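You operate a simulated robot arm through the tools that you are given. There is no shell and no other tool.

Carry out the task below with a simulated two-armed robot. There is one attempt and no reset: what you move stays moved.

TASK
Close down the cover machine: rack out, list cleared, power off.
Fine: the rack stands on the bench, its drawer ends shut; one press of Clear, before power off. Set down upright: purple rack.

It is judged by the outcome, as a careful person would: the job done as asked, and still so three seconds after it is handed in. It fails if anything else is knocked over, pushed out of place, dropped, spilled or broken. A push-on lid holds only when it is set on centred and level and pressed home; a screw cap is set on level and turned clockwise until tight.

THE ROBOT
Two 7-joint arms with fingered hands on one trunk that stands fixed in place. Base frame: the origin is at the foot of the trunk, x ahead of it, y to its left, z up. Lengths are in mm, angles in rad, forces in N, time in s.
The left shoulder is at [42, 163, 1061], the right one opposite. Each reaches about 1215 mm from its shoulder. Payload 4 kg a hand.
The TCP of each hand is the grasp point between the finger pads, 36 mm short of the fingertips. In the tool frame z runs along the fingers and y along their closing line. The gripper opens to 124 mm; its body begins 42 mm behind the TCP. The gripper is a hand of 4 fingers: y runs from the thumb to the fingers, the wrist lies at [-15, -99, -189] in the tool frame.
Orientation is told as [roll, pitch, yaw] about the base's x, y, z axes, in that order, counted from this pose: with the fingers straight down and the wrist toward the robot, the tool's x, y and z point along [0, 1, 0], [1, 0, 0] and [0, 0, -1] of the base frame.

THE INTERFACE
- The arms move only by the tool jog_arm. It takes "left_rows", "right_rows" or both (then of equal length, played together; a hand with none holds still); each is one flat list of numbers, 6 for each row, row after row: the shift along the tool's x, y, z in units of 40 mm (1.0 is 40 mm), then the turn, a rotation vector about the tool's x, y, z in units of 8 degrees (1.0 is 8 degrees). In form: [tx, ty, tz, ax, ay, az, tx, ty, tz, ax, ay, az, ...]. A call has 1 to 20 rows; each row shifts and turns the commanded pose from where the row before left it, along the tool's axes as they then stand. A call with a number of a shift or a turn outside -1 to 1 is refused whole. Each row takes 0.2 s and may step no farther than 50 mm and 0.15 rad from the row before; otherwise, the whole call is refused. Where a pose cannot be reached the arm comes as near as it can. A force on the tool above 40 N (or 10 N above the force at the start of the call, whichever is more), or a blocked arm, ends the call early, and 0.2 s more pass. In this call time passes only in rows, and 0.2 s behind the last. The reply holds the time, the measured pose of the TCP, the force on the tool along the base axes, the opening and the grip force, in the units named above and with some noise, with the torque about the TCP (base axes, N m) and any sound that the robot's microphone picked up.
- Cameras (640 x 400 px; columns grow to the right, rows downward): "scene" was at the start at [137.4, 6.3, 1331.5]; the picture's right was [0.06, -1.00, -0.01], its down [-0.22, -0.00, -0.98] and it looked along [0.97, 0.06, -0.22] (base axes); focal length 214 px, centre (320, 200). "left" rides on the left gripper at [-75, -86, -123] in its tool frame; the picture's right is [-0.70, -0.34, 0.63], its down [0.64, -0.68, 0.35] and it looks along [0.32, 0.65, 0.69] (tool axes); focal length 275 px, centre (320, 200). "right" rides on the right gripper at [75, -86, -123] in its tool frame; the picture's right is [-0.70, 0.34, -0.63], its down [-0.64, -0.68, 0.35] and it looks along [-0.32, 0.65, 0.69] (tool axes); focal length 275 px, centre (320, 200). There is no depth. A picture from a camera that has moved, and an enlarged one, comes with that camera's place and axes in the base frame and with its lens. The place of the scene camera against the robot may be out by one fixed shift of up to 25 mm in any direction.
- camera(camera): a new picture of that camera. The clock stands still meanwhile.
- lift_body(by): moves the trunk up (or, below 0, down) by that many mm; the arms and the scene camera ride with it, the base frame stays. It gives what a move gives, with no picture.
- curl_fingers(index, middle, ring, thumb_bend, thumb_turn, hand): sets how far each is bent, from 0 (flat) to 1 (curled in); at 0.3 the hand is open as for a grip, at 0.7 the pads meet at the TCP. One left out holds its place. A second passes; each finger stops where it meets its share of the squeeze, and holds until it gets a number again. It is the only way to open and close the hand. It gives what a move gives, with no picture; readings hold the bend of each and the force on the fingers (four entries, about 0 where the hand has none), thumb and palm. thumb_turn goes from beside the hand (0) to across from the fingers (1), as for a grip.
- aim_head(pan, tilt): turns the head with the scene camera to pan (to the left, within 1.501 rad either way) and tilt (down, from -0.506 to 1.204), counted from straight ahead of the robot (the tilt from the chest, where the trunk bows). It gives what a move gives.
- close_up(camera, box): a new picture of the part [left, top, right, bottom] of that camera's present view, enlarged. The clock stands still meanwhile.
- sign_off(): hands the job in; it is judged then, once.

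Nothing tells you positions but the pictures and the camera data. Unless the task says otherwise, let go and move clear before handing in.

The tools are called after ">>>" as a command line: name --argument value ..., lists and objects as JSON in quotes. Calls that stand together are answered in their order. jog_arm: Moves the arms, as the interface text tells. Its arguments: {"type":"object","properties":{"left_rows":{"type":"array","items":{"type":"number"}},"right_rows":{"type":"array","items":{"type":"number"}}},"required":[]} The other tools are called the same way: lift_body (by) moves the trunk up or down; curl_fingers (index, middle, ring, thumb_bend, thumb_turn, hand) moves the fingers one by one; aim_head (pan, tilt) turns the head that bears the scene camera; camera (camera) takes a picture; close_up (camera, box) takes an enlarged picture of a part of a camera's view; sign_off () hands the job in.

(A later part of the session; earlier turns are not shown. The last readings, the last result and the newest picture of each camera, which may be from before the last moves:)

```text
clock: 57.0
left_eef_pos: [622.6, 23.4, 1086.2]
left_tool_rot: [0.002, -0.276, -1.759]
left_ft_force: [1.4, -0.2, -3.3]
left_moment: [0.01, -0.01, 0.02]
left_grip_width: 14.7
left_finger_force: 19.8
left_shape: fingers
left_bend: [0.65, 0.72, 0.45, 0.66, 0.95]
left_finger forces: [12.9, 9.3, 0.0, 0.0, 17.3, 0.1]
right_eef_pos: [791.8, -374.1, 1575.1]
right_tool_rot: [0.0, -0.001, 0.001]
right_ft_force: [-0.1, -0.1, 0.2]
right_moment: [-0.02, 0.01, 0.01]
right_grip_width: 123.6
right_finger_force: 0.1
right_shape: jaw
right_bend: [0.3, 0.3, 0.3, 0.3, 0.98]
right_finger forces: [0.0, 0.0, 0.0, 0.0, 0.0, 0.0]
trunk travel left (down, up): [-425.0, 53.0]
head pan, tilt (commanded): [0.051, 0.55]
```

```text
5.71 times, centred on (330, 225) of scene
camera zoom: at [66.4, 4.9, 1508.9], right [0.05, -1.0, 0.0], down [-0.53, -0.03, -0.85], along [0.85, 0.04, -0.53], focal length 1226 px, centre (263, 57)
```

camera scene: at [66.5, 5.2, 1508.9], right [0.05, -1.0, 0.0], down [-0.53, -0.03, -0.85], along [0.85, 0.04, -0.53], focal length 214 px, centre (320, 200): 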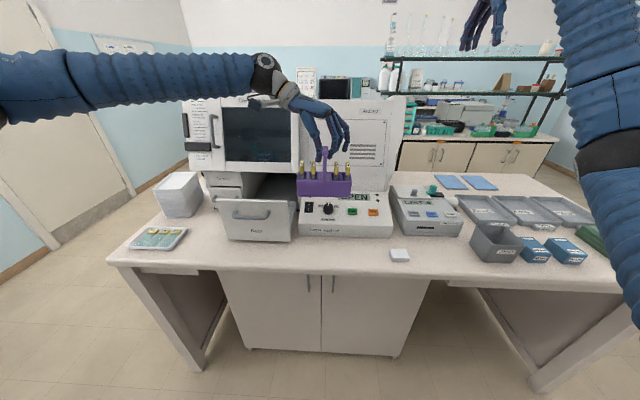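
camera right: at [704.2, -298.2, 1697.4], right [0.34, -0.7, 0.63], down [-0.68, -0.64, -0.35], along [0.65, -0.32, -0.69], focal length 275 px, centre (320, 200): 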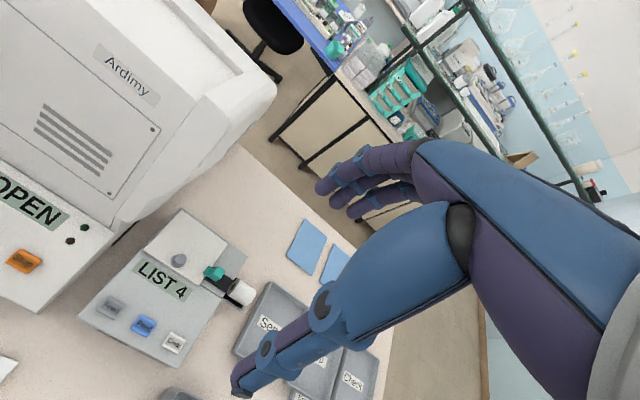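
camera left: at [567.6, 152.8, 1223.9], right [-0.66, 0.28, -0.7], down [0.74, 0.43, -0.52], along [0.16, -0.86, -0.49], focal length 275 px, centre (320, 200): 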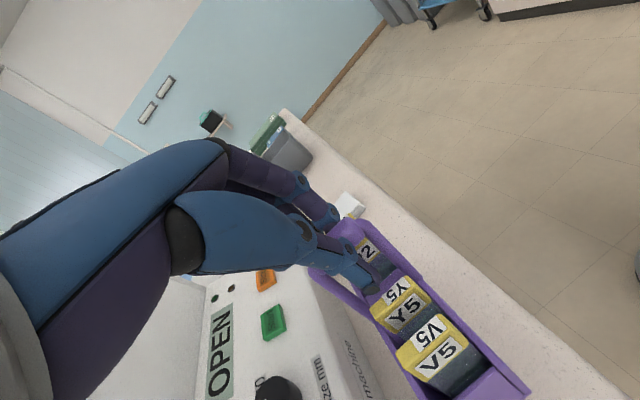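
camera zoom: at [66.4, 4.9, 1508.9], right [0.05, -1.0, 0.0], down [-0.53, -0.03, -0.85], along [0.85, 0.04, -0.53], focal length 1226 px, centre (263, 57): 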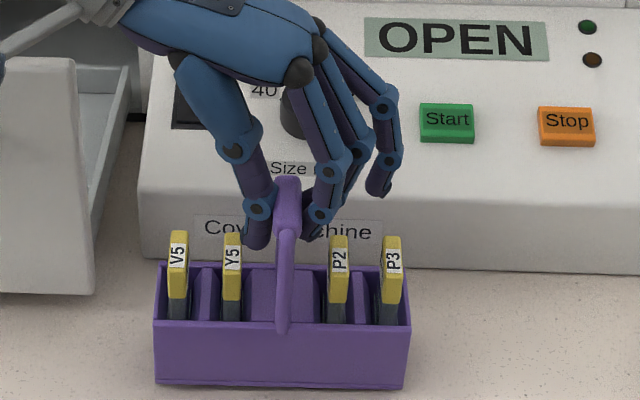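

Still free. I'll continue with small steps.

>>> jog_arm --left_rows '[0, -0.0175, 0.06, 0, 0, 0]'

>>> jog_arm --left_rows '[0, -0.0175, 0.06, 0, 0, 0]'

>>> close_up --camera "scene" --box '[290, 190, 370, 260]'

```text
clock: 57.4
left_eef_pos: [620.9, 24.4, 1084.5]
left_tool_rot: [0.001, -0.279, -1.758]
left_ft_force: [0.4, 0.2, -4.2]
left_moment: [0.01, -0.02, -0.02]
left_grip_width: 14.4
left_finger_force: 19.4
left_shape: fingers
left_bend: [0.65, 0.72, 0.45, 0.66, 0.95]
left_finger forces: [12.9, 9.3, 0.1, 0.0, 17.3, 0.0]
right_eef_pos: [791.1, -374.4, 1574.3]
right_tool_rot: [0.0, 0.001, 0.002]
right_ft_force: [0.1, -0.3, -1.4]
right_moment: [0.01, -0.06, 0.0]
right_grip_width: 123.6
right_finger_force: 0.0
right_shape: jaw
right_bend: [0.3, 0.3, 0.3, 0.3, 0.98]
right_finger forces: [0.0, 0.0, 0.0, 0.0, 0.0, 0.0]
trunk travel left (down, up): [-425.0, 53.0]
head pan, tilt (commanded): [0.051, 0.55]
```

```text
clock: 57.8
left_eef_pos: [620.3, 25.4, 1083.3]
left_tool_rot: [0.002, -0.275, -1.759]
left_ft_force: [0.5, 0.5, -2.7]
left_moment: [-0.06, -0.01, -0.03]
left_grip_width: 14.8
left_finger_force: 19.9
left_shape: fingers
left_bend: [0.65, 0.72, 0.45, 0.66, 0.95]
left_finger forces: [12.6, 8.7, 0.0, 0.1, 18.2, 0.1]
right_eef_pos: [790.6, -374.2, 1574.6]
right_tool_rot: [0.0, 0.001, 0.0]
right_ft_force: [-0.2, 0.2, 0.1]
right_moment: [0.01, 0.01, -0.01]
right_grip_width: 123.5
right_finger_force: 0.0
right_shape: jaw
right_bend: [0.3, 0.3, 0.3, 0.3, 0.98]
right_finger forces: [0.0, 0.0, 0.0, 0.0, 0.0, 0.1]
trunk travel left (down, up): [-425.0, 53.0]
head pan, tilt (commanded): [0.051, 0.55]
```

```text
5.71 times, centred on (330, 225) of scene
camera zoom: at [66.2, 5.0, 1508.9], right [0.05, -1.0, 0.0], down [-0.53, -0.03, -0.85], along [0.85, 0.04, -0.53], focal length 1226 px, centre (263, 57)
```

zoom: 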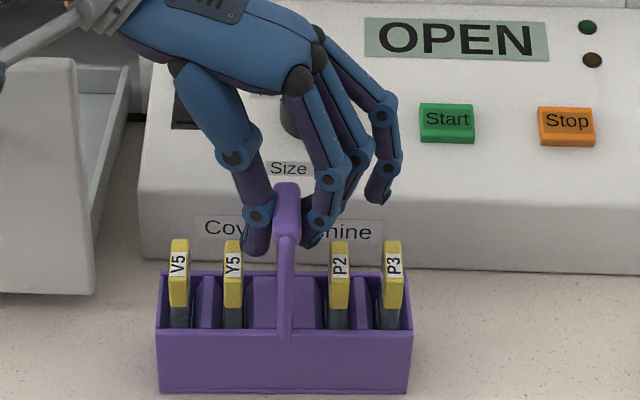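

The forces have started to change and the rack looks flat on the bench. One more small step and then I'll open the hand gently.

>>> jog_arm --left_rows '[0, -0.0105, 0.036, 0, 0, 0]'

>>> jog_arm --left_rows '[0, -0.0105, 0.036, 0, 0, 0]'

>>> close_up --camera "left" --box '[290, 180, 560, 400]'

>>> close_up --camera "scene" --box '[290, 200, 370, 270]'

```text
clock: 58.2
left_eef_pos: [621.6, 25.1, 1082.7]
left_tool_rot: [0.001, -0.278, -1.76]
left_ft_force: [-0.6, 0.3, 3.0]
left_moment: [-0.06, 0.05, -0.01]
left_grip_width: 14.7
left_finger_force: 19.7
left_shape: fingers
left_bend: [0.65, 0.72, 0.45, 0.66, 0.95]
left_finger forces: [12.1, 8.1, 0.1, 0.0, 19.0, 0.0]
right_eef_pos: [789.3, -374.0, 1575.1]
right_tool_rot: [0.0, 0.001, 0.0]
right_ft_force: [-1.2, -0.9, -0.6]
right_moment: [-0.04, -0.02, -0.02]
right_grip_width: 123.7
right_finger_force: 0.1
right_shape: jaw
right_bend: [0.3, 0.3, 0.3, 0.3, 0.98]
right_finger forces: [0.0, 0.0, 0.0, 0.0, 0.1, 0.1]
trunk travel left (down, up): [-425.0, 53.0]
head pan, tilt (commanded): [0.051, 0.55]
```

```text
clock: 58.6
left_eef_pos: [619.9, 23.9, 1081.6]
left_tool_rot: [0.005, -0.278, -1.76]
left_ft_force: [1.2, 0.9, 10.3]
left_moment: [-0.14, 0.11, 0.03]
left_grip_width: 14.5
left_finger_force: 18.8
left_shape: fingers
left_bend: [0.65, 0.72, 0.45, 0.66, 0.95]
left_finger forces: [11.1, 6.8, 0.1, 0.1, 19.9, 0.0]
right_eef_pos: [789.6, -375.3, 1575.3]
right_tool_rot: [0.001, 0.0, -0.001]
right_ft_force: [1.3, 0.3, 0.2]
right_moment: [0.0, -0.01, -0.02]
right_grip_width: 123.8
right_finger_force: 0.1
right_shape: jaw
right_bend: [0.3, 0.3, 0.3, 0.3, 0.98]
right_finger forces: [0.1, 0.0, 0.1, 0.0, 0.0, 0.0]
trunk travel left (down, up): [-425.0, 53.0]
head pan, tilt (commanded): [0.051, 0.55]
```

```text
1.82 times, centred on (425, 290) of left
camera zoom: at [567.5, 153.1, 1174.9], right [-0.65, 0.28, -0.7], down [0.74, 0.43, -0.52], along [0.16, -0.86, -0.49], focal length 500 px, centre (129, 36)
```

zoom: 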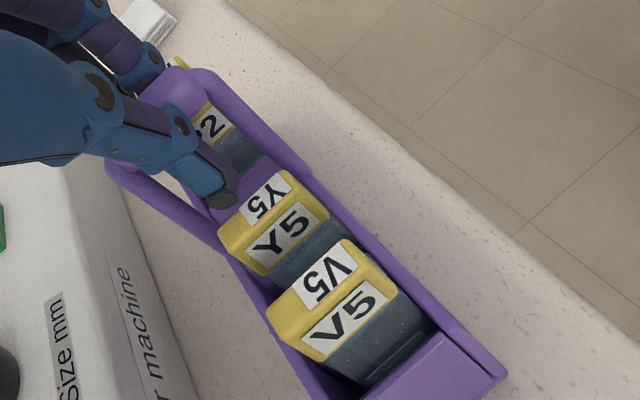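

```text
5.71 times, centred on (330, 235) of scene
camera zoom: at [65.5, 4.9, 1509.0], right [0.05, -1.0, 0.0], down [-0.53, -0.03, -0.85], along [0.85, 0.04, -0.53], focal length 1226 px, centre (263, 0)
```

zoom: 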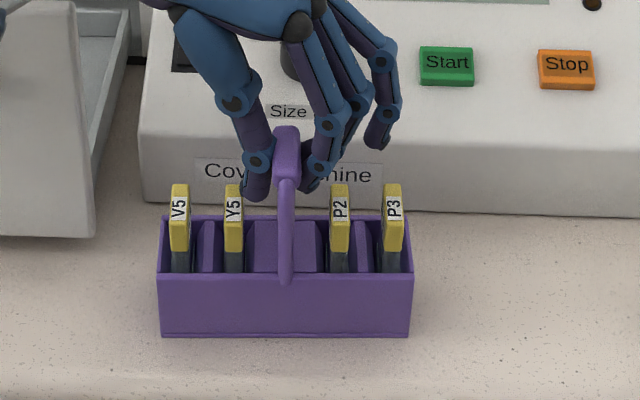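

The rack is resting on the bench (about 10 N downward). I'll release by opening the fingers more than the thumb, since the thumb tip is close to slide Y5.

>>> jog_arm --left_rows '[0, 0.007, -0.024, 0, 0, 0]'

>>> curl_fingers --hand "left" --index 0.62 --middle 0.64 --thumb_bend 0.635

>>> close_up --camera "left" --box '[290, 180, 560, 400]'

>>> close_up --camera "scene" --box '[290, 200, 370, 270]'

```text
clock: 59.0
left_eef_pos: [621.5, 26.8, 1080.9]
left_tool_rot: [0.001, -0.277, -1.757]
left_ft_force: [0.1, 0.4, 7.7]
left_moment: [-0.11, 0.1, 0.0]
left_grip_width: 13.9
left_finger_force: 19.3
left_shape: fingers
left_bend: [0.65, 0.72, 0.45, 0.66, 0.95]
left_finger forces: [11.2, 7.1, 0.0, 0.0, 19.6, 0.0]
right_eef_pos: [792.5, -374.5, 1574.9]
right_tool_rot: [0.0, 0.0, 0.002]
right_ft_force: [0.2, 0.7, -0.2]
right_moment: [0.02, -0.01, 0.04]
right_grip_width: 123.7
right_finger_force: 0.1
right_shape: jaw
right_bend: [0.3, 0.3, 0.3, 0.3, 0.98]
right_finger forces: [0.1, 0.0, 0.0, 0.0, 0.0, 0.0]
trunk travel left (down, up): [-425.0, 53.0]
head pan, tilt (commanded): [0.051, 0.55]
```

```text
clock: 60.0
left_eef_pos: [621.8, 25.7, 1081.3]
left_tool_rot: [0.001, -0.277, -1.76]
left_ft_force: [-0.6, 0.8, 0.8]
left_moment: [-0.01, -0.05, 0.01]
left_grip_width: 23.4
left_finger_force: 0.1
left_shape: fingers
left_bend: [0.62, 0.64, 0.45, 0.63, 0.97]
left_finger forces: [0.0, 0.0, 0.0, 0.0, 0.5, 0.0]
right_eef_pos: [791.9, -375.0, 1574.3]
right_tool_rot: [0.001, 0.0, 0.0]
right_ft_force: [0.3, 0.1, -0.5]
right_moment: [0.0, -0.02, 0.03]
right_grip_width: 123.6
right_finger_force: 0.1
right_shape: jaw
right_bend: [0.3, 0.3, 0.3, 0.3, 0.98]
right_finger forces: [0.0, 0.0, 0.0, 0.0, 0.0, 0.0]
trunk travel left (down, up): [-425.0, 53.0]
head pan, tilt (commanded): [0.051, 0.55]
```

```text
1.82 times, centred on (425, 290) of left
camera zoom: at [567.9, 153.1, 1174.8], right [-0.65, 0.28, -0.7], down [0.74, 0.43, -0.52], along [0.16, -0.86, -0.49], focal length 500 px, centre (129, 36)
```

zoom: 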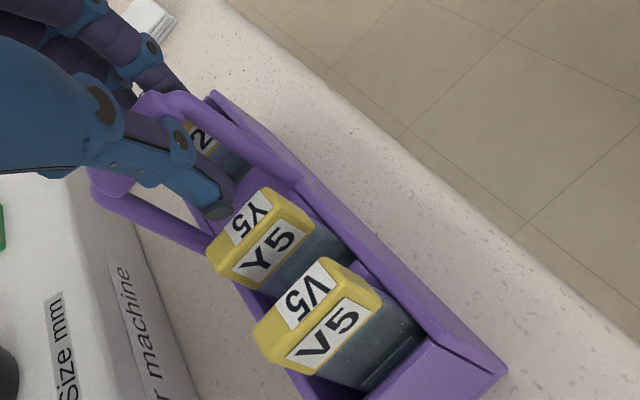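

```text
5.71 times, centred on (330, 235) of scene
camera zoom: at [66.0, 4.9, 1508.9], right [0.05, -1.0, 0.0], down [-0.53, -0.03, -0.85], along [0.85, 0.04, -0.53], focal length 1226 px, centre (263, 0)
```

zoom: 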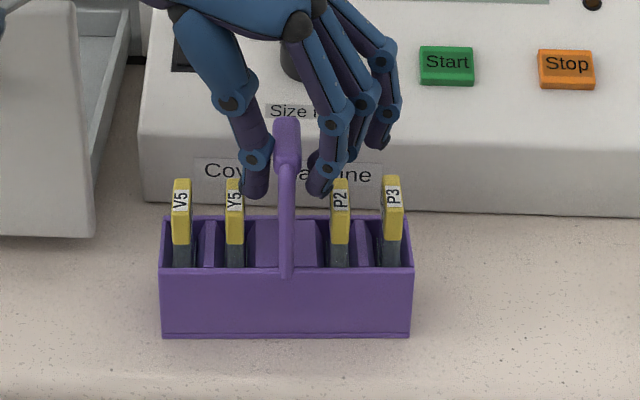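

The rack sits flat and upright with the hand released. I'll open the index and middle a bit more and raise the hand straight up.

>>> curl_fingers --hand "left" --index 0.56 --middle 0.56

>>> jog_arm --left_rows '[0, 0.035, -0.12, 0, 0, 0, 0, 0.07, -0.24, 0, 0, 0, 0, 0.07, -0.24, 0, 0, 0, 0, 0.07, -0.24, 0, 0, 0]'

>>> close_up --camera "scene" --box '[290, 190, 370, 260]'

```text
clock: 61.0
left_eef_pos: [621.5, 24.9, 1080.2]
left_tool_rot: [0.002, -0.277, -1.759]
left_ft_force: [-0.6, 0.6, 0.4]
left_moment: [-0.02, -0.03, 0.03]
left_grip_width: 32.6
left_finger_force: 0.5
left_shape: fingers
left_bend: [0.56, 0.56, 0.45, 0.63, 0.97]
left_finger forces: [0.1, 0.0, 0.1, 0.1, 0.4, 0.0]
right_eef_pos: [791.5, -374.6, 1575.3]
right_tool_rot: [0.0, 0.001, 0.0]
right_ft_force: [-0.2, -0.8, 0.0]
right_moment: [0.0, 0.0, -0.04]
right_grip_width: 123.6
right_finger_force: 0.1
right_shape: jaw
right_bend: [0.3, 0.3, 0.3, 0.3, 0.98]
right_finger forces: [0.1, 0.0, 0.0, 0.0, 0.0, 0.0]
trunk travel left (down, up): [-425.0, 53.0]
head pan, tilt (commanded): [0.051, 0.55]
```

```text
clock: 62.0
left_eef_pos: [622.6, 23.8, 1115.5]
left_tool_rot: [0.003, -0.278, -1.759]
left_ft_force: [0.5, 1.2, -0.3]
left_moment: [-0.01, 0.0, 0.02]
left_grip_width: 32.4
left_finger_force: 0.1
left_shape: fingers
left_bend: [0.56, 0.56, 0.45, 0.63, 0.97]
left_finger forces: [0.0, 0.1, 0.1, 0.1, 0.0, 0.0]
right_eef_pos: [790.2, -374.1, 1574.3]
right_tool_rot: [-0.002, 0.0, 0.001]
right_ft_force: [-0.3, 0.5, -0.5]
right_moment: [0.01, -0.02, -0.01]
right_grip_width: 123.6
right_finger_force: 0.1
right_shape: jaw
right_bend: [0.3, 0.3, 0.3, 0.3, 0.98]
right_finger forces: [0.0, 0.0, 0.1, 0.1, 0.0, 0.0]
trunk travel left (down, up): [-425.0, 53.0]
head pan, tilt (commanded): [0.051, 0.55]
```

```text
5.71 times, centred on (330, 225) of scene
camera zoom: at [65.9, 4.9, 1508.9], right [0.05, -1.0, 0.0], down [-0.53, -0.03, -0.85], along [0.85, 0.04, -0.53], focal length 1226 px, centre (263, 57)
```

zoom: 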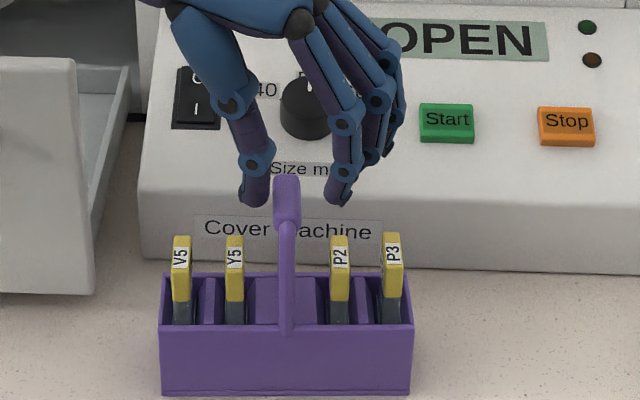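

The hand is clear of the rack, which stands upright and undisturbed. Next I'll raise the left hand, swing it to the left and turn it back toward the drawer handle.

>>> jog_arm --left_rows '[0, 0.208, -0.72, 0, 0, 0, 0, 0.208, -0.72, 0, 0, 0, 0, 0.208, -0.72, 0, 0, 0, 0, 0.208, -0.72, 0, 0, 0, 0, 0.208, -0.72, 0, 0, 0, -0.164, -0.826, -0.238, 0, 0, 0, -0.164, -0.826, -0.238, 0, 0, 0, -0.164, -0.826, -0.238, 0, 0, 0, -0.164, -0.826, -0.238, 0, 0, 0, -0.164, -0.826, -0.238, 0, 0, 0, -0.164, -0.826, -0.238, 0, 0, 0, -0.164, -0.826, -0.238, 0, 0, 0, -0.164, -0.826, -0.238, 0, 0, 0, -0.164, -0.826, -0.238, 0, 0, 0, -0.164, -0.826, -0.238, 0, 0, 0]'

>>> jog_arm --left_rows '[0, 0, 0, 0, 0.275, -0.955, 0, 0, 0, 0, 0.275, -0.955, 0, 0, 0, 0, 0.275, -0.955, 0, 0, 0, 0, 0.275, -0.955, 0, 0, 0, 0, 0.275, -0.955, 0, 0, 0, 0, 0.275, -0.955, 0, 0, 0, 0, 0.275, -0.955, 0, 0, 0, 0, 0.275, -0.955, 0, 0, 0, 0, 0.275, -0.955, 0, 0, 0, 0, 0.275, -0.955, 0, 0, 0, 0, 0.275, -0.955, 0, 0, 0, 0, 0.275, -0.955, 0, 0, 0, 0, 0.187, -0.65]'

>>> aim_head --pan 0.25 --tilt 0.5

>>> camera --camera "scene"

```text
clock: 65.2
left_eef_pos: [620.6, 375.9, 1266.6]
left_tool_rot: [0.003, -0.278, -1.761]
left_ft_force: [-0.3, -0.3, 0.8]
left_moment: [0.0, 0.02, 0.03]
left_grip_width: 32.9
left_finger_force: 0.1
left_shape: fingers
left_bend: [0.56, 0.56, 0.45, 0.63, 0.97]
left_finger forces: [0.0, 0.0, 0.0, 0.0, 0.1, 0.0]
right_eef_pos: [790.0, -372.9, 1574.7]
right_tool_rot: [0.0, 0.001, -0.002]
right_ft_force: [-0.2, -0.6, -0.3]
right_moment: [0.01, 0.01, -0.01]
right_grip_width: 123.6
right_finger_force: 0.0
right_shape: jaw
right_bend: [0.3, 0.3, 0.3, 0.3, 0.98]
right_finger forces: [0.1, 0.1, 0.1, 0.0, 0.0, 0.0]
trunk travel left (down, up): [-425.0, 53.0]
head pan, tilt (commanded): [0.051, 0.55]
```

```text
clock: 68.0
left_eef_pos: [621.3, 374.0, 1267.7]
left_tool_rot: [0.004, -0.282, 0.002]
left_ft_force: [0.1, 0.0, 0.7]
left_moment: [0.01, -0.02, -0.04]
left_grip_width: 32.7
left_finger_force: 0.1
left_shape: fingers
left_bend: [0.56, 0.56, 0.45, 0.63, 0.97]
left_finger forces: [0.0, 0.0, 0.0, 0.0, 0.1, 0.1]
right_eef_pos: [792.7, -375.2, 1574.4]
right_tool_rot: [-0.001, 0.001, 0.0]
right_ft_force: [0.3, 0.4, 0.7]
right_moment: [0.03, 0.01, 0.02]
right_grip_width: 123.6
right_finger_force: 0.1
right_shape: jaw
right_bend: [0.3, 0.3, 0.3, 0.3, 0.98]
right_finger forces: [0.0, 0.1, 0.1, 0.0, 0.0, 0.0]
trunk travel left (down, up): [-425.0, 53.0]
head pan, tilt (commanded): [0.051, 0.55]
```

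```text
clock: 68.8
left_eef_pos: [622.0, 373.9, 1266.4]
left_tool_rot: [0.0, -0.284, -0.001]
left_ft_force: [0.5, 0.2, 0.6]
left_moment: [0.01, 0.02, 0.01]
left_grip_width: 32.7
left_finger_force: 0.1
left_shape: fingers
left_bend: [0.56, 0.56, 0.45, 0.63, 0.97]
left_finger forces: [0.0, 0.0, 0.0, 0.0, 0.0, 0.0]
right_eef_pos: [790.6, -374.1, 1575.0]
right_tool_rot: [-0.001, -0.001, 0.0]
right_ft_force: [-0.7, -0.1, -0.1]
right_moment: [0.0, 0.01, 0.0]
right_grip_width: 124.1
right_finger_force: 0.1
right_shape: jaw
right_bend: [0.3, 0.3, 0.3, 0.3, 0.98]
right_finger forces: [0.0, 0.0, 0.0, 0.0, 0.0, 0.0]
trunk travel left (down, up): [-425.0, 53.0]
head pan, tilt (commanded): [0.25, 0.499]
```

```text
taken
camera scene: at [64.4, 23.1, 1513.5], right [0.25, -0.97, 0.0], down [-0.47, -0.12, -0.87], along [0.85, 0.22, -0.49], focal length 214 px, centre (320, 200)
```

scene: 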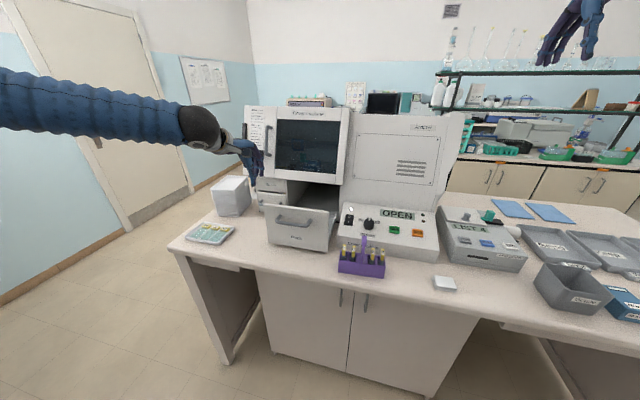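

The rack stands well in front of the panel, and the drawer is still open. I'll turn the left hand forward again, descend to the left of the handle, and slide over in front of it to push it shut with the same grip.

>>> curl_fingers --hand "left" --index 0.54 --middle 0.54 --ring 0.54 --thumb_bend 0.5

>>> jog_arm --left_rows '[0, 0, 0, -1, 0, 0, 0, 0, 0, -1, 0, 0, 0, 0, 0, -1, 0, 0, 0, 0, 0, -1, 0, 0, 0, 0, 0, -1, 0, 0, 0, 0, 0, -1, 0, 0, 0, 0, 0, -1, 0, 0, 0, -0.84, 0.03, 0, 0, 0, 0, -0.84, 0.03, 0, 0, 0, 0, -0.84, 0.03, 0, 0, 0, 0, -0.84, 0.03, 0, 0, 0, 0, -0.84, 0.03, 0, 0, 0]'

>>> camera --camera "scene"

>>> camera --camera "left"

```text
clock: 69.8
left_eef_pos: [621.4, 375.3, 1267.7]
left_tool_rot: [0.002, -0.283, -0.001]
left_ft_force: [-0.5, 0.5, 0.5]
left_moment: [-0.01, -0.01, -0.01]
left_grip_width: 55.9
left_finger_force: 0.1
left_shape: fingers
left_bend: [0.54, 0.54, 0.54, 0.5, 0.97]
left_finger forces: [0.0, 0.1, 0.0, 0.1, 0.0, 0.0]
right_eef_pos: [792.0, -373.5, 1574.6]
right_tool_rot: [0.001, 0.001, 0.0]
right_ft_force: [0.4, 1.0, 0.4]
right_moment: [0.0, 0.01, -0.01]
right_grip_width: 123.8
right_finger_force: 0.0
right_shape: jaw
right_bend: [0.3, 0.3, 0.3, 0.3, 0.98]
right_finger forces: [0.1, 0.1, 0.0, 0.0, 0.1, 0.0]
trunk travel left (down, up): [-425.0, 53.0]
head pan, tilt (commanded): [0.25, 0.499]
```

```text
clock: 72.4
left_eef_pos: [575.8, 374.7, 1102.8]
left_tool_rot: [0.006, -1.259, -0.006]
left_ft_force: [0.3, 0.6, 0.3]
left_moment: [0.01, -0.01, 0.02]
left_grip_width: 55.6
left_finger_force: 0.1
left_shape: fingers
left_bend: [0.54, 0.54, 0.54, 0.5, 0.97]
left_finger forces: [0.0, 0.0, 0.0, 0.0, 0.0, 0.0]
right_eef_pos: [791.8, -374.0, 1574.5]
right_tool_rot: [0.0, 0.001, 0.0]
right_ft_force: [0.5, -0.9, 1.0]
right_moment: [-0.02, 0.05, -0.03]
right_grip_width: 123.7
right_finger_force: 0.1
right_shape: jaw
right_bend: [0.3, 0.3, 0.3, 0.3, 0.98]
right_finger forces: [0.1, 0.0, 0.0, 0.0, 0.1, 0.0]
trunk travel left (down, up): [-425.0, 53.0]
head pan, tilt (commanded): [0.25, 0.499]
```

```text
taken
camera scene: at [65.1, 23.1, 1513.4], right [0.25, -0.97, 0.0], down [-0.47, -0.12, -0.87], along [0.85, 0.22, -0.49], focal length 214 px, centre (320, 200)
```

scene: 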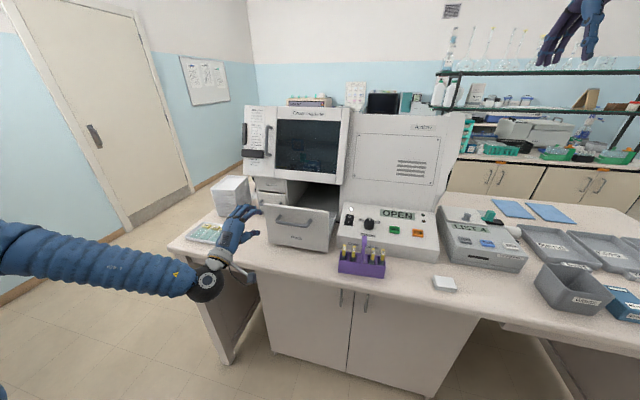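

```text
taken
camera left: at [431.3, 299.8, 1058.2], right [0.5, -0.69, -0.52], down [0.12, 0.65, -0.75], along [0.86, 0.32, 0.41], focal length 275 px, centre (320, 200)
```

left: 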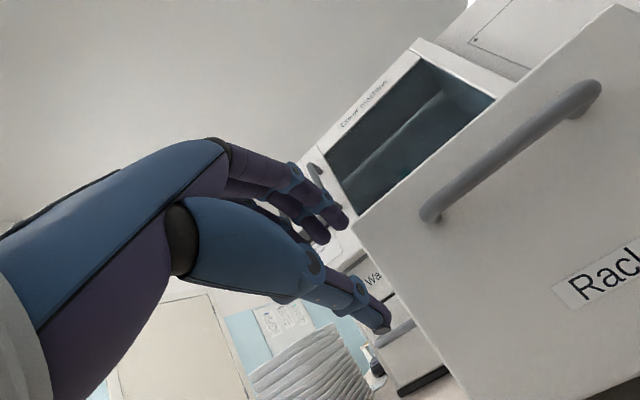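

I'm left of the drawer handle at the right height. I'll slide right until the hand is centred on it.

>>> jog_arm --left_rows '[-0.93, -0.04, -0.13, 0, 0, 0, -0.93, 0, 0, 0, 0, 0, -0.93, 0, 0, 0, 0, 0]'

>>> camera --camera "left"

>>> close_up --camera "scene" --box '[230, 180, 350, 270]'

```text
clock: 73.2
left_eef_pos: [569.8, 260.8, 1103.6]
left_tool_rot: [0.015, -1.258, -0.011]
left_ft_force: [0.6, 0.1, 0.2]
left_moment: [0.02, 0.02, 0.03]
left_grip_width: 55.3
left_finger_force: 0.2
left_shape: fingers
left_bend: [0.54, 0.54, 0.54, 0.5, 0.97]
left_finger forces: [0.0, 0.1, 0.0, 0.0, 0.0, 0.1]
right_eef_pos: [793.0, -376.1, 1573.1]
right_tool_rot: [0.003, 0.003, 0.001]
right_ft_force: [0.0, -1.0, -0.5]
right_moment: [0.01, 0.05, 0.03]
right_grip_width: 123.6
right_finger_force: 0.0
right_shape: jaw
right_bend: [0.3, 0.3, 0.3, 0.3, 0.98]
right_finger forces: [0.0, 0.0, 0.0, 0.0, 0.0, 0.0]
trunk travel left (down, up): [-425.0, 53.0]
head pan, tilt (commanded): [0.25, 0.499]
```

```text
taken
camera left: at [424.9, 185.5, 1058.6], right [0.5, -0.69, -0.52], down [0.12, 0.65, -0.75], along [0.86, 0.32, 0.41], focal length 275 px, centre (320, 200)
```

left: 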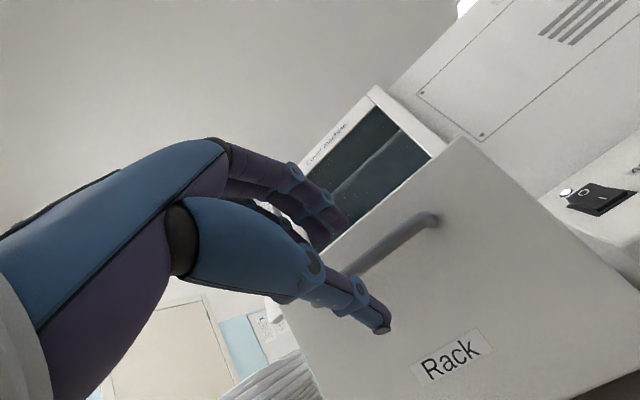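

```text
4.44 times, centred on (290, 225) of scene
camera zoom: at [65.8, 20.3, 1513.5], right [0.25, -0.97, 0.0], down [-0.47, -0.12, -0.87], along [0.85, 0.22, -0.49], focal length 953 px, centre (453, 89)
```

zoom: 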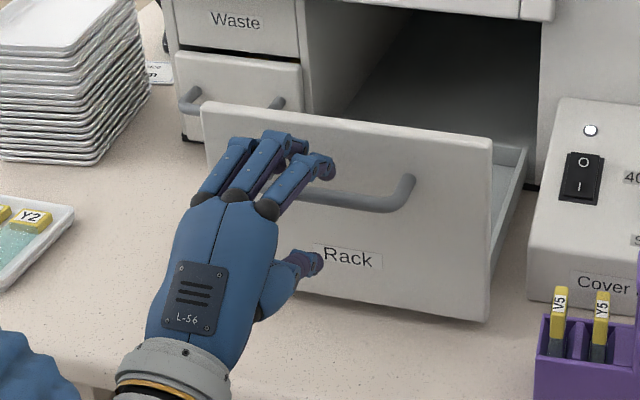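

The hand is in front of the bar. I'll advance along the fingers and grip it as before.

>>> jog_arm --left_rows '[0, 0, 0.34, 0, 0, 0, 0, 0, 0.34, 0, 0, 0, 0, 0, 0.34, 0, 0, 0]'

>>> curl_fingers --hand "left" --index 0.75 --middle 0.75 --ring 0.75 --thumb_bend 0.72

>>> close_up --camera "scene" --box '[230, 180, 350, 270]'

```text
clock: 74.0
left_eef_pos: [607.3, 264.0, 1091.4]
left_tool_rot: [0.007, -1.258, -0.006]
left_ft_force: [0.6, 1.3, -1.2]
left_moment: [-0.02, -0.02, -0.02]
left_grip_width: 55.9
left_finger_force: 0.1
left_shape: fingers
left_bend: [0.54, 0.54, 0.54, 0.5, 0.97]
left_finger forces: [0.1, 0.0, 0.0, 0.0, 0.1, 0.0]
right_eef_pos: [791.2, -372.4, 1574.9]
right_tool_rot: [-0.001, 0.001, 0.0]
right_ft_force: [1.1, 0.1, 0.2]
right_moment: [0.0, -0.01, -0.04]
right_grip_width: 123.7
right_finger_force: 0.1
right_shape: jaw
right_bend: [0.3, 0.3, 0.3, 0.3, 0.98]
right_finger forces: [0.0, 0.0, 0.1, 0.0, 0.0, 0.0]
trunk travel left (down, up): [-425.0, 53.0]
head pan, tilt (commanded): [0.25, 0.499]
```

```text
clock: 75.0
left_eef_pos: [609.2, 262.4, 1092.3]
left_tool_rot: [0.009, -1.258, -0.006]
left_ft_force: [13.3, -0.1, 1.3]
left_moment: [0.21, -0.01, -0.42]
left_grip_width: 5.9
left_finger_force: 26.6
left_shape: fingers
left_bend: [0.73, 0.72, 0.71, 0.67, 0.97]
left_finger forces: [12.4, 9.8, 11.0, 0.0, 20.9, 0.1]
right_eef_pos: [793.6, -374.6, 1574.2]
right_tool_rot: [-0.001, 0.0, 0.001]
right_ft_force: [-0.5, -0.1, 0.5]
right_moment: [0.02, -0.02, -0.04]
right_grip_width: 123.7
right_finger_force: 0.0
right_shape: jaw
right_bend: [0.3, 0.3, 0.3, 0.3, 0.98]
right_finger forces: [0.0, 0.1, 0.0, 0.0, 0.1, 0.0]
trunk travel left (down, up): [-425.0, 53.0]
head pan, tilt (commanded): [0.25, 0.499]
```

```text
4.44 times, centred on (290, 225) of scene
camera zoom: at [65.9, 22.8, 1513.4], right [0.25, -0.97, 0.0], down [-0.47, -0.12, -0.87], along [0.85, 0.22, -0.49], focal length 953 px, centre (453, 89)
```

zoom: 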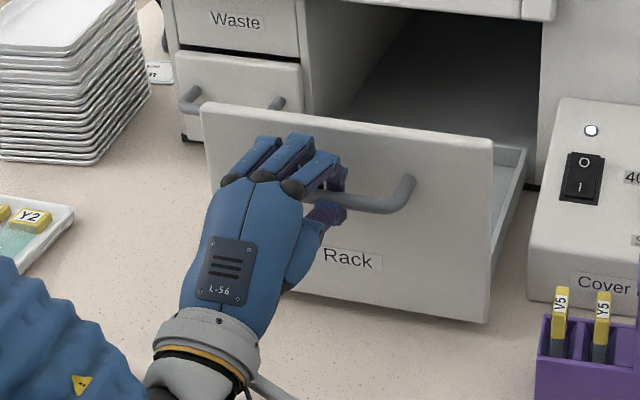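

The bar is gripped. Now I'll push the drawer closed, slowing near the end.

>>> jog_arm --left_rows '[0, 0.116, 0.357, 0, 0, 0, 0, 0.116, 0.357, 0, 0, 0, 0, 0.116, 0.357, 0, 0, 0, 0, 0.116, 0.357, 0, 0, 0, 0, 0.116, 0.357, 0, 0, 0, 0, 0.116, 0.357, 0, 0, 0, 0, 0.116, 0.357, 0, 0, 0, 0, 0.116, 0.357, 0, 0, 0, 0, 0.116, 0.357, 0, 0, 0, 0, 0.116, 0.357, 0, 0, 0, 0, 0.116, 0.357, 0, 0, 0, 0, 0.116, 0.357, 0, 0, 0]'

>>> close_up --camera "scene" --box '[230, 150, 350, 260]'

```text
clock: 77.6
left_eef_pos: [790.0, 262.4, 1091.6]
left_tool_rot: [0.01, -1.261, -0.008]
left_ft_force: [0.2, -2.0, -3.8]
left_moment: [0.19, 0.09, -0.54]
left_grip_width: 6.9
left_finger_force: 30.3
left_shape: fingers
left_bend: [0.73, 0.73, 0.72, 0.67, 0.97]
left_finger forces: [10.5, 9.0, 10.6, 0.0, 29.8, 0.0]
right_eef_pos: [792.0, -374.5, 1574.5]
right_tool_rot: [-0.001, 0.0, 0.002]
right_ft_force: [0.1, 0.2, -0.8]
right_moment: [0.03, 0.01, 0.0]
right_grip_width: 123.7
right_finger_force: 0.0
right_shape: jaw
right_bend: [0.3, 0.3, 0.3, 0.3, 0.98]
right_finger forces: [0.0, 0.0, 0.0, 0.1, 0.0, 0.1]
trunk travel left (down, up): [-425.0, 53.0]
head pan, tilt (commanded): [0.25, 0.499]
```

```text
3.64 times, centred on (290, 205) of scene
camera zoom: at [65.3, 22.6, 1513.5], right [0.25, -0.97, 0.0], down [-0.47, -0.12, -0.87], along [0.85, 0.22, -0.49], focal length 780 px, centre (429, 182)
```

zoom: 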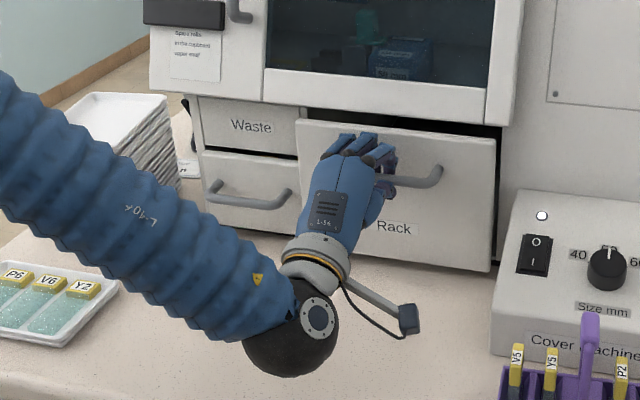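

>>> jog_arm --left_rows '[0, 0.077, 0.238, 0, 0, 0, 0, 0.054, 0.167, 0, 0, 0, 0, 0.039, 0.119, 0, 0, 0, 0, 0.039, 0.119, 0, 0, 0]'

>>> close_up --camera "scene" --box '[230, 150, 350, 260]'

>>> close_up --camera "scene" --box '[330, 190, 450, 280]'

```text
clock: 78.6
left_eef_pos: [812.7, 263.7, 1092.6]
left_tool_rot: [0.01, -1.257, -0.01]
left_ft_force: [-32.7, -4.5, -4.0]
left_moment: [0.17, 0.21, -0.79]
left_grip_width: 8.0
left_finger_force: 36.8
left_shape: fingers
left_bend: [0.74, 0.73, 0.72, 0.66, 0.97]
left_finger forces: [7.2, 6.3, 9.7, 0.1, 49.2, 0.0]
right_eef_pos: [787.7, -374.2, 1576.2]
right_tool_rot: [0.0, 0.0, -0.001]
right_ft_force: [0.2, 0.1, -0.3]
right_moment: [-0.02, -0.04, 0.02]
right_grip_width: 123.7
right_finger_force: 0.2
right_shape: jaw
right_bend: [0.3, 0.3, 0.3, 0.3, 0.98]
right_finger forces: [0.0, 0.1, 0.1, 0.0, 0.0, 0.0]
trunk travel left (down, up): [-425.0, 53.0]
head pan, tilt (commanded): [0.25, 0.499]
```

```text
3.64 times, centred on (290, 205) of scene
camera zoom: at [61.1, 22.4, 1513.6], right [0.25, -0.97, 0.0], down [-0.47, -0.12, -0.88], along [0.85, 0.22, -0.48], focal length 780 px, centre (429, 182)
```

zoom: 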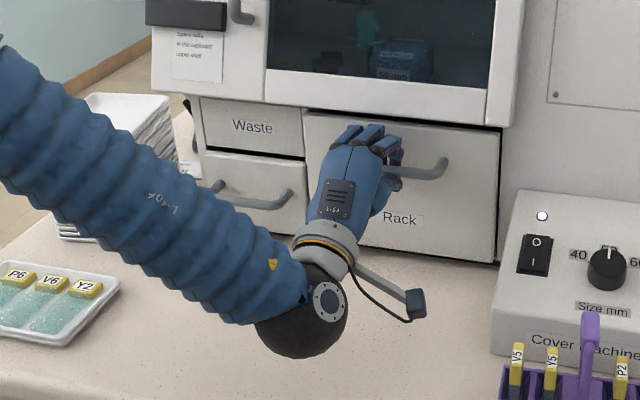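

```text
4.44 times, centred on (390, 235) of scene
camera zoom: at [61.1, 22.4, 1513.6], right [0.25, -0.97, 0.0], down [-0.47, -0.12, -0.88], along [0.85, 0.22, -0.48], focal length 953 px, centre (9, 44)
```

zoom: 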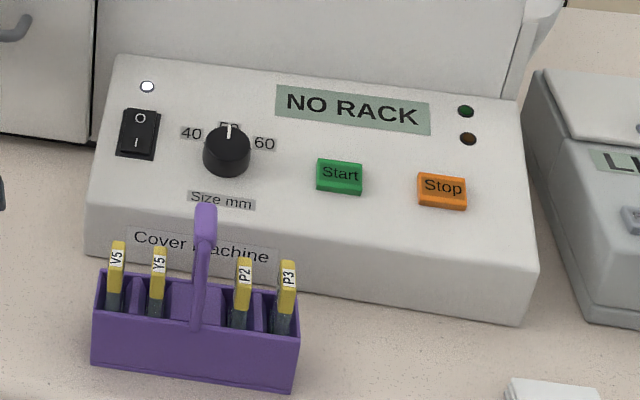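

The drawer is fully shut and the display now reads NO RACK. I'll ease off, release the handle and back away.

>>> jog_arm --left_rows '[0, -0.015, -0.047, 0, 0, 0]'

>>> curl_fingers --hand "left" --index 0.5 --middle 0.5 --ring 0.5 --thumb_bend 0.45

>>> jog_arm --left_rows '[0, 0, -0.25, 0, 0, 0, 0, 0, -0.25, 0, 0, 0, 0, 0, -0.4, 0, 0, 0, 0, 0, -0.8, 0, 0, 0, 0, 0, -0.8, 0, 0, 0]'

>>> close_up --camera "scene" --box '[230, 150, 350, 260]'

>>> close_up --camera "scene" --box '[330, 190, 450, 280]'

```text
clock: 79.0
left_eef_pos: [812.2, 262.5, 1093.2]
left_tool_rot: [0.009, -1.259, -0.009]
left_ft_force: [-30.4, -4.3, -6.8]
left_moment: [0.19, 0.26, -0.76]
left_grip_width: 8.0
left_finger_force: 36.5
left_shape: fingers
left_bend: [0.74, 0.73, 0.72, 0.66, 0.97]
left_finger forces: [7.5, 6.8, 10.3, 0.0, 48.4, 0.0]
right_eef_pos: [789.6, -373.5, 1575.1]
right_tool_rot: [-0.001, -0.001, 0.0]
right_ft_force: [1.2, 0.0, -1.1]
right_moment: [-0.01, 0.01, 0.0]
right_grip_width: 123.5
right_finger_force: 0.0
right_shape: jaw
right_bend: [0.3, 0.3, 0.3, 0.3, 0.98]
right_finger forces: [0.1, 0.0, 0.0, 0.0, 0.0, 0.0]
trunk travel left (down, up): [-425.0, 53.0]
head pan, tilt (commanded): [0.25, 0.499]
```

```text
clock: 80.0
left_eef_pos: [812.6, 263.3, 1092.9]
left_tool_rot: [0.007, -1.26, -0.006]
left_ft_force: [-13.9, 2.7, -2.6]
left_moment: [-0.05, -0.05, 0.21]
left_grip_width: 59.3
left_finger_force: 6.9
left_shape: fingers
left_bend: [0.55, 0.53, 0.5, 0.45, 0.97]
left_finger forces: [7.5, 4.9, 0.8, 0.0, 0.0, 0.0]
right_eef_pos: [789.3, -373.7, 1576.1]
right_tool_rot: [0.0, 0.0, 0.0]
right_ft_force: [0.3, -0.1, 0.6]
right_moment: [-0.02, 0.03, -0.04]
right_grip_width: 123.6
right_finger_force: 0.1
right_shape: jaw
right_bend: [0.3, 0.3, 0.3, 0.3, 0.98]
right_finger forces: [0.1, 0.1, 0.1, 0.0, 0.1, 0.1]
trunk travel left (down, up): [-425.0, 53.0]
head pan, tilt (commanded): [0.25, 0.499]
```

```text
clock: 81.2
left_eef_pos: [716.7, 264.0, 1122.7]
left_tool_rot: [0.008, -1.26, -0.009]
left_ft_force: [-0.2, 0.2, 0.3]
left_moment: [0.03, -0.03, 0.07]
left_grip_width: 69.5
left_finger_force: 0.0
left_shape: fingers
left_bend: [0.5, 0.5, 0.5, 0.45, 0.97]
left_finger forces: [0.1, 0.1, 0.1, 0.1, 0.0, 0.0]
right_eef_pos: [789.5, -375.8, 1576.8]
right_tool_rot: [-0.001, -0.002, -0.001]
right_ft_force: [-0.5, -0.7, 0.1]
right_moment: [0.02, -0.02, 0.01]
right_grip_width: 123.9
right_finger_force: 0.0
right_shape: jaw
right_bend: [0.3, 0.3, 0.3, 0.3, 0.98]
right_finger forces: [0.0, 0.0, 0.0, 0.1, 0.1, 0.1]
trunk travel left (down, up): [-425.0, 53.0]
head pan, tilt (commanded): [0.25, 0.499]
```

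```text
3.64 times, centred on (290, 205) of scene
camera zoom: at [63.6, 23.3, 1513.6], right [0.25, -0.97, 0.0], down [-0.47, -0.12, -0.87], along [0.85, 0.22, -0.48], focal length 780 px, centre (429, 182)
```

zoom: 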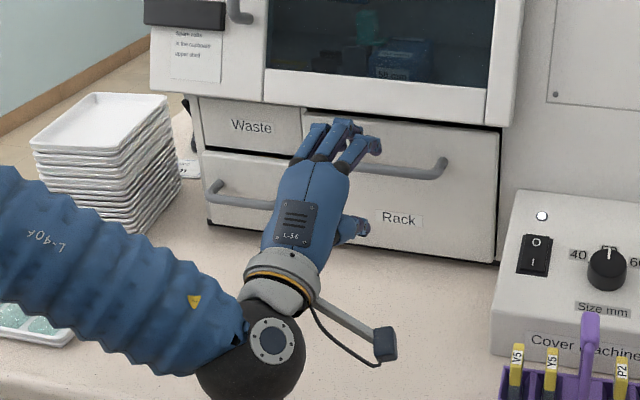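

```text
4.44 times, centred on (390, 235) of scene
camera zoom: at [63.6, 23.3, 1513.6], right [0.25, -0.97, 0.0], down [-0.47, -0.12, -0.87], along [0.85, 0.22, -0.48], focal length 953 px, centre (9, 44)
```

zoom: 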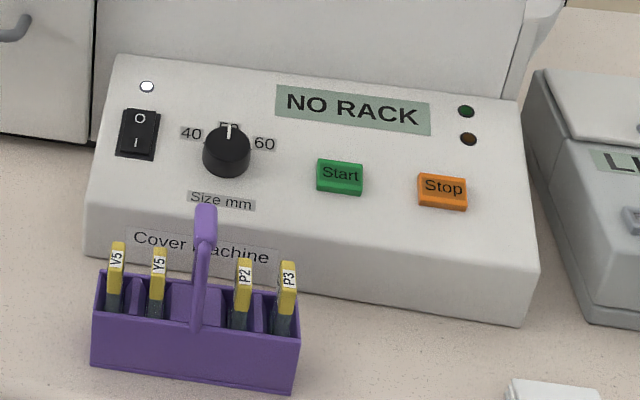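

The drawer stayed shut and the rack is safe. Next is the Clear key on the strip printer, which I place near (772, −460, 1015). I'll form a pointing index finger on the right hand and look at where its tip is.

>>> curl_fingers --hand "right" --index 0.3 --middle 0.95 --ring 0.95 --thumb_bend 0.3 --thumb_turn 0.2

>>> aim_head --pan -0.4 --tilt 0.35

>>> camera --camera "right"

>>> camera --camera "scene"

```text
clock: 82.2
left_eef_pos: [717.6, 263.6, 1122.1]
left_tool_rot: [0.01, -1.261, -0.008]
left_ft_force: [-1.0, 0.4, 0.0]
left_moment: [-0.02, -0.01, -0.01]
left_grip_width: 69.5
left_finger_force: 0.1
left_shape: fingers
left_bend: [0.5, 0.5, 0.5, 0.45, 0.97]
left_finger forces: [0.0, 0.0, 0.0, 0.1, 0.0, 0.0]
right_eef_pos: [790.3, -374.2, 1575.4]
right_tool_rot: [0.0, 0.0, 0.001]
right_ft_force: [-0.6, -0.1, 0.1]
right_moment: [0.04, 0.01, 0.0]
right_grip_width: 159.3
right_finger_force: 0.0
right_shape: fingers
right_bend: [0.3, 0.95, 0.95, 0.3, 0.2]
right_finger forces: [0.0, 0.0, 0.0, 0.0, 0.0, 0.1]
trunk travel left (down, up): [-425.0, 53.0]
head pan, tilt (commanded): [0.25, 0.499]
```

```text
clock: 83.2
left_eef_pos: [716.7, 262.0, 1121.5]
left_tool_rot: [0.009, -1.26, -0.006]
left_ft_force: [0.8, -0.1, -0.9]
left_moment: [0.02, 0.05, 0.0]
left_grip_width: 69.8
left_finger_force: 0.1
left_shape: fingers
left_bend: [0.5, 0.5, 0.5, 0.45, 0.97]
left_finger forces: [0.0, 0.0, 0.0, 0.0, 0.1, 0.1]
right_eef_pos: [791.2, -374.8, 1574.6]
right_tool_rot: [-0.001, 0.0, 0.001]
right_ft_force: [0.0, -0.6, -0.2]
right_moment: [0.01, 0.06, 0.02]
right_grip_width: 159.3
right_finger_force: 0.1
right_shape: fingers
right_bend: [0.3, 0.95, 0.95, 0.3, 0.2]
right_finger forces: [0.0, 0.0, 0.0, 0.0, 0.1, 0.1]
trunk travel left (down, up): [-425.0, 53.0]
head pan, tilt (commanded): [-0.4, 0.351]
```

```text
taken
camera right: at [703.7, -298.3, 1697.7], right [0.34, -0.7, 0.63], down [-0.68, -0.64, -0.35], along [0.65, -0.32, -0.69], focal length 275 px, centre (320, 200)
```

right: 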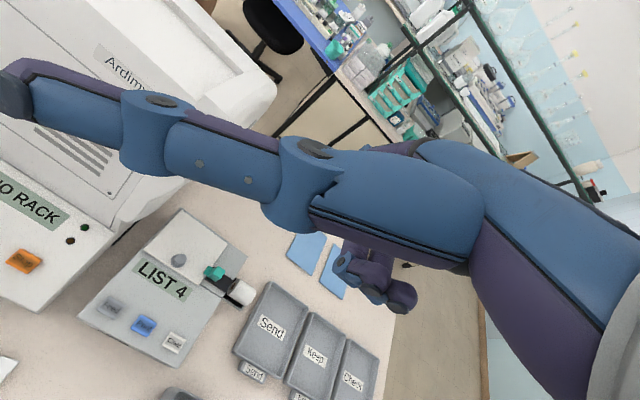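

```text
taken
camera scene: at [62.3, -35.7, 1527.2], right [-0.39, -0.92, 0.0], down [-0.32, 0.13, -0.94], along [0.86, -0.36, -0.35], focal length 214 px, centre (320, 200)
```

scene: 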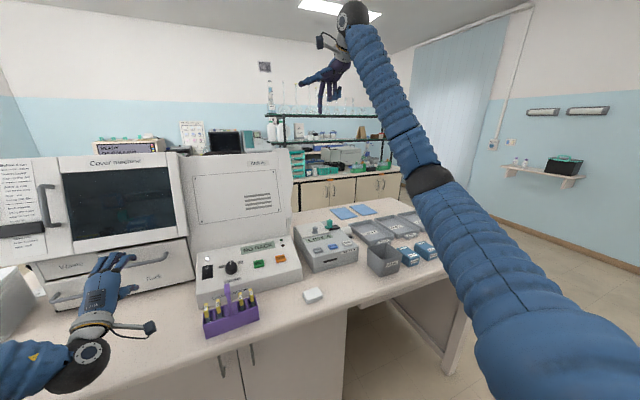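

The thumb swung out and hides the view. A pinch of index and thumb, with middle and ring curled away, will make a better pointer, so I'll form that.

>>> curl_fingers --hand "right" --index 0.3 --middle 0.95 --ring 0.95 --thumb_bend 0.3 --thumb_turn 0.98

>>> curl_fingers --hand "right" --index 0.72 --thumb_bend 0.68

>>> camera --camera "right"

>>> close_up --camera "scene" --box '[280, 0, 400, 120]'

```text
clock: 84.2
left_eef_pos: [717.9, 263.0, 1120.8]
left_tool_rot: [0.009, -1.261, -0.008]
left_ft_force: [0.7, 0.0, 0.1]
left_moment: [-0.01, 0.0, 0.03]
left_grip_width: 69.3
left_finger_force: 0.0
left_shape: fingers
left_bend: [0.5, 0.5, 0.5, 0.45, 0.97]
left_finger forces: [0.1, 0.0, 0.0, 0.0, 0.1, 0.0]
right_eef_pos: [791.1, -373.9, 1574.8]
right_tool_rot: [0.001, 0.0, 0.002]
right_ft_force: [0.2, -0.7, 0.5]
right_moment: [0.02, -0.02, -0.01]
right_grip_width: 123.2
right_finger_force: 0.1
right_shape: fingers
right_bend: [0.3, 0.95, 0.95, 0.3, 0.95]
right_finger forces: [0.0, 0.1, 0.2, 0.0, 0.0, 0.1]
trunk travel left (down, up): [-425.0, 53.0]
head pan, tilt (commanded): [-0.4, 0.351]
```

```text
clock: 85.2
left_eef_pos: [718.6, 262.3, 1120.3]
left_tool_rot: [0.01, -1.259, -0.008]
left_ft_force: [0.4, -0.2, 0.3]
left_moment: [0.04, -0.01, -0.01]
left_grip_width: 69.6
left_finger_force: 0.1
left_shape: fingers
left_bend: [0.5, 0.5, 0.5, 0.45, 0.97]
left_finger forces: [0.1, 0.0, 0.1, 0.0, 0.0, 0.0]
right_eef_pos: [790.7, -373.9, 1574.3]
right_tool_rot: [0.002, 0.0, 0.0]
right_ft_force: [-0.4, 0.4, -0.3]
right_moment: [-0.04, -0.02, 0.02]
right_grip_width: 1.7
right_finger_force: 0.2
right_shape: fingers
right_bend: [0.72, 0.95, 0.95, 0.68, 1.0]
right_finger forces: [0.1, 0.0, 0.0, 0.1, 0.1, 0.1]
trunk travel left (down, up): [-425.0, 53.0]
head pan, tilt (commanded): [-0.4, 0.351]
```

```text
taken
camera right: at [703.8, -298.4, 1697.6], right [0.34, -0.7, 0.63], down [-0.68, -0.64, -0.35], along [0.65, -0.32, -0.69], focal length 275 px, centre (320, 200)
```

right: 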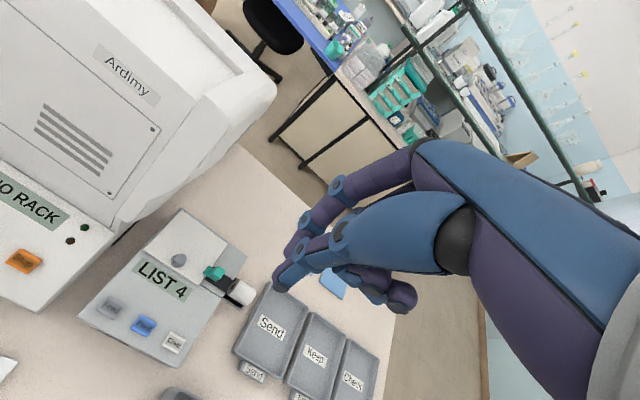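

```text
3.33 times, centred on (340, 60) of scene
camera zoom: at [62.3, -35.8, 1527.2], right [-0.39, -0.92, 0.0], down [-0.32, 0.13, -0.94], along [0.86, -0.37, -0.35], focal length 715 px, centre (253, 667)
```

zoom: 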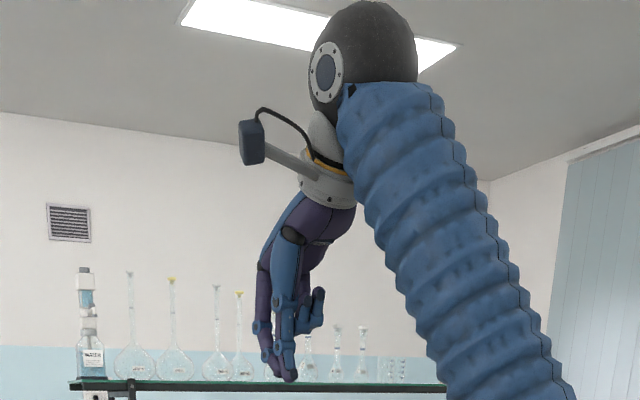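

The pinch pointer is formed. I'll bring it down above the Clear key, stopping about 130 mm above to re-measure.

>>> jog_arm --right_rows '[-0.211, -0.045, 0.885, 0, 0, 0, -0.211, -0.045, 0.885, 0, 0, 0, -0.211, -0.045, 0.885, 0, 0, 0, -0.211, -0.045, 0.885, 0, 0, 0, -0.211, -0.045, 0.885, 0, 0, 0, -0.211, -0.045, 0.885, 0, 0, 0, -0.211, -0.045, 0.885, 0, 0, 0, -0.211, -0.045, 0.885, 0, 0, 0, -0.211, -0.045, 0.885, 0, 0, 0, -0.211, -0.045, 0.885, 0, 0, 0, -0.211, -0.045, 0.885, 0, 0, 0]'

>>> camera --camera "right"

>>> camera --camera "scene"

```text
clock: 87.6
left_eef_pos: [718.6, 263.5, 1122.1]
left_tool_rot: [0.011, -1.261, -0.008]
left_ft_force: [-0.5, 1.0, 1.1]
left_moment: [0.04, 0.0, 0.05]
left_grip_width: 69.5
left_finger_force: 0.1
left_shape: fingers
left_bend: [0.5, 0.5, 0.5, 0.45, 0.97]
left_finger forces: [0.1, 0.0, 0.0, 0.0, 0.0, 0.0]
right_eef_pos: [771.3, -467.7, 1183.3]
right_tool_rot: [0.0, -0.001, 0.0]
right_ft_force: [0.3, 0.5, 0.3]
right_moment: [0.02, 0.0, 0.01]
right_grip_width: 1.6
right_finger_force: 0.0
right_shape: fingers
right_bend: [0.72, 0.95, 0.95, 0.68, 1.0]
right_finger forces: [0.1, 0.0, 0.0, 0.1, 0.1, 0.0]
trunk travel left (down, up): [-425.0, 53.0]
head pan, tilt (commanded): [-0.4, 0.351]
```

```text
taken
camera right: at [683.8, -391.8, 1306.5], right [0.34, -0.7, 0.63], down [-0.68, -0.64, -0.35], along [0.65, -0.32, -0.69], focal length 275 px, centre (320, 200)
```

right: 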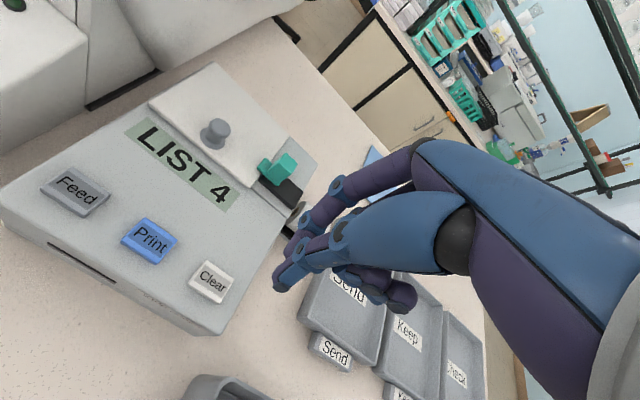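

```text
taken
camera scene: at [62.3, -36.7, 1527.1], right [-0.39, -0.92, 0.0], down [-0.32, 0.13, -0.94], along [0.86, -0.37, -0.35], focal length 214 px, centre (320, 200)
```

scene: 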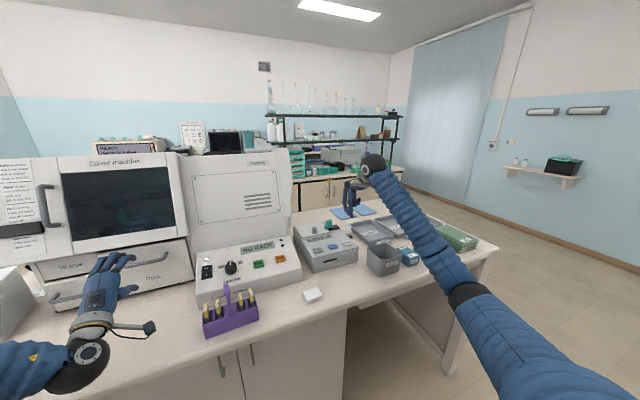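

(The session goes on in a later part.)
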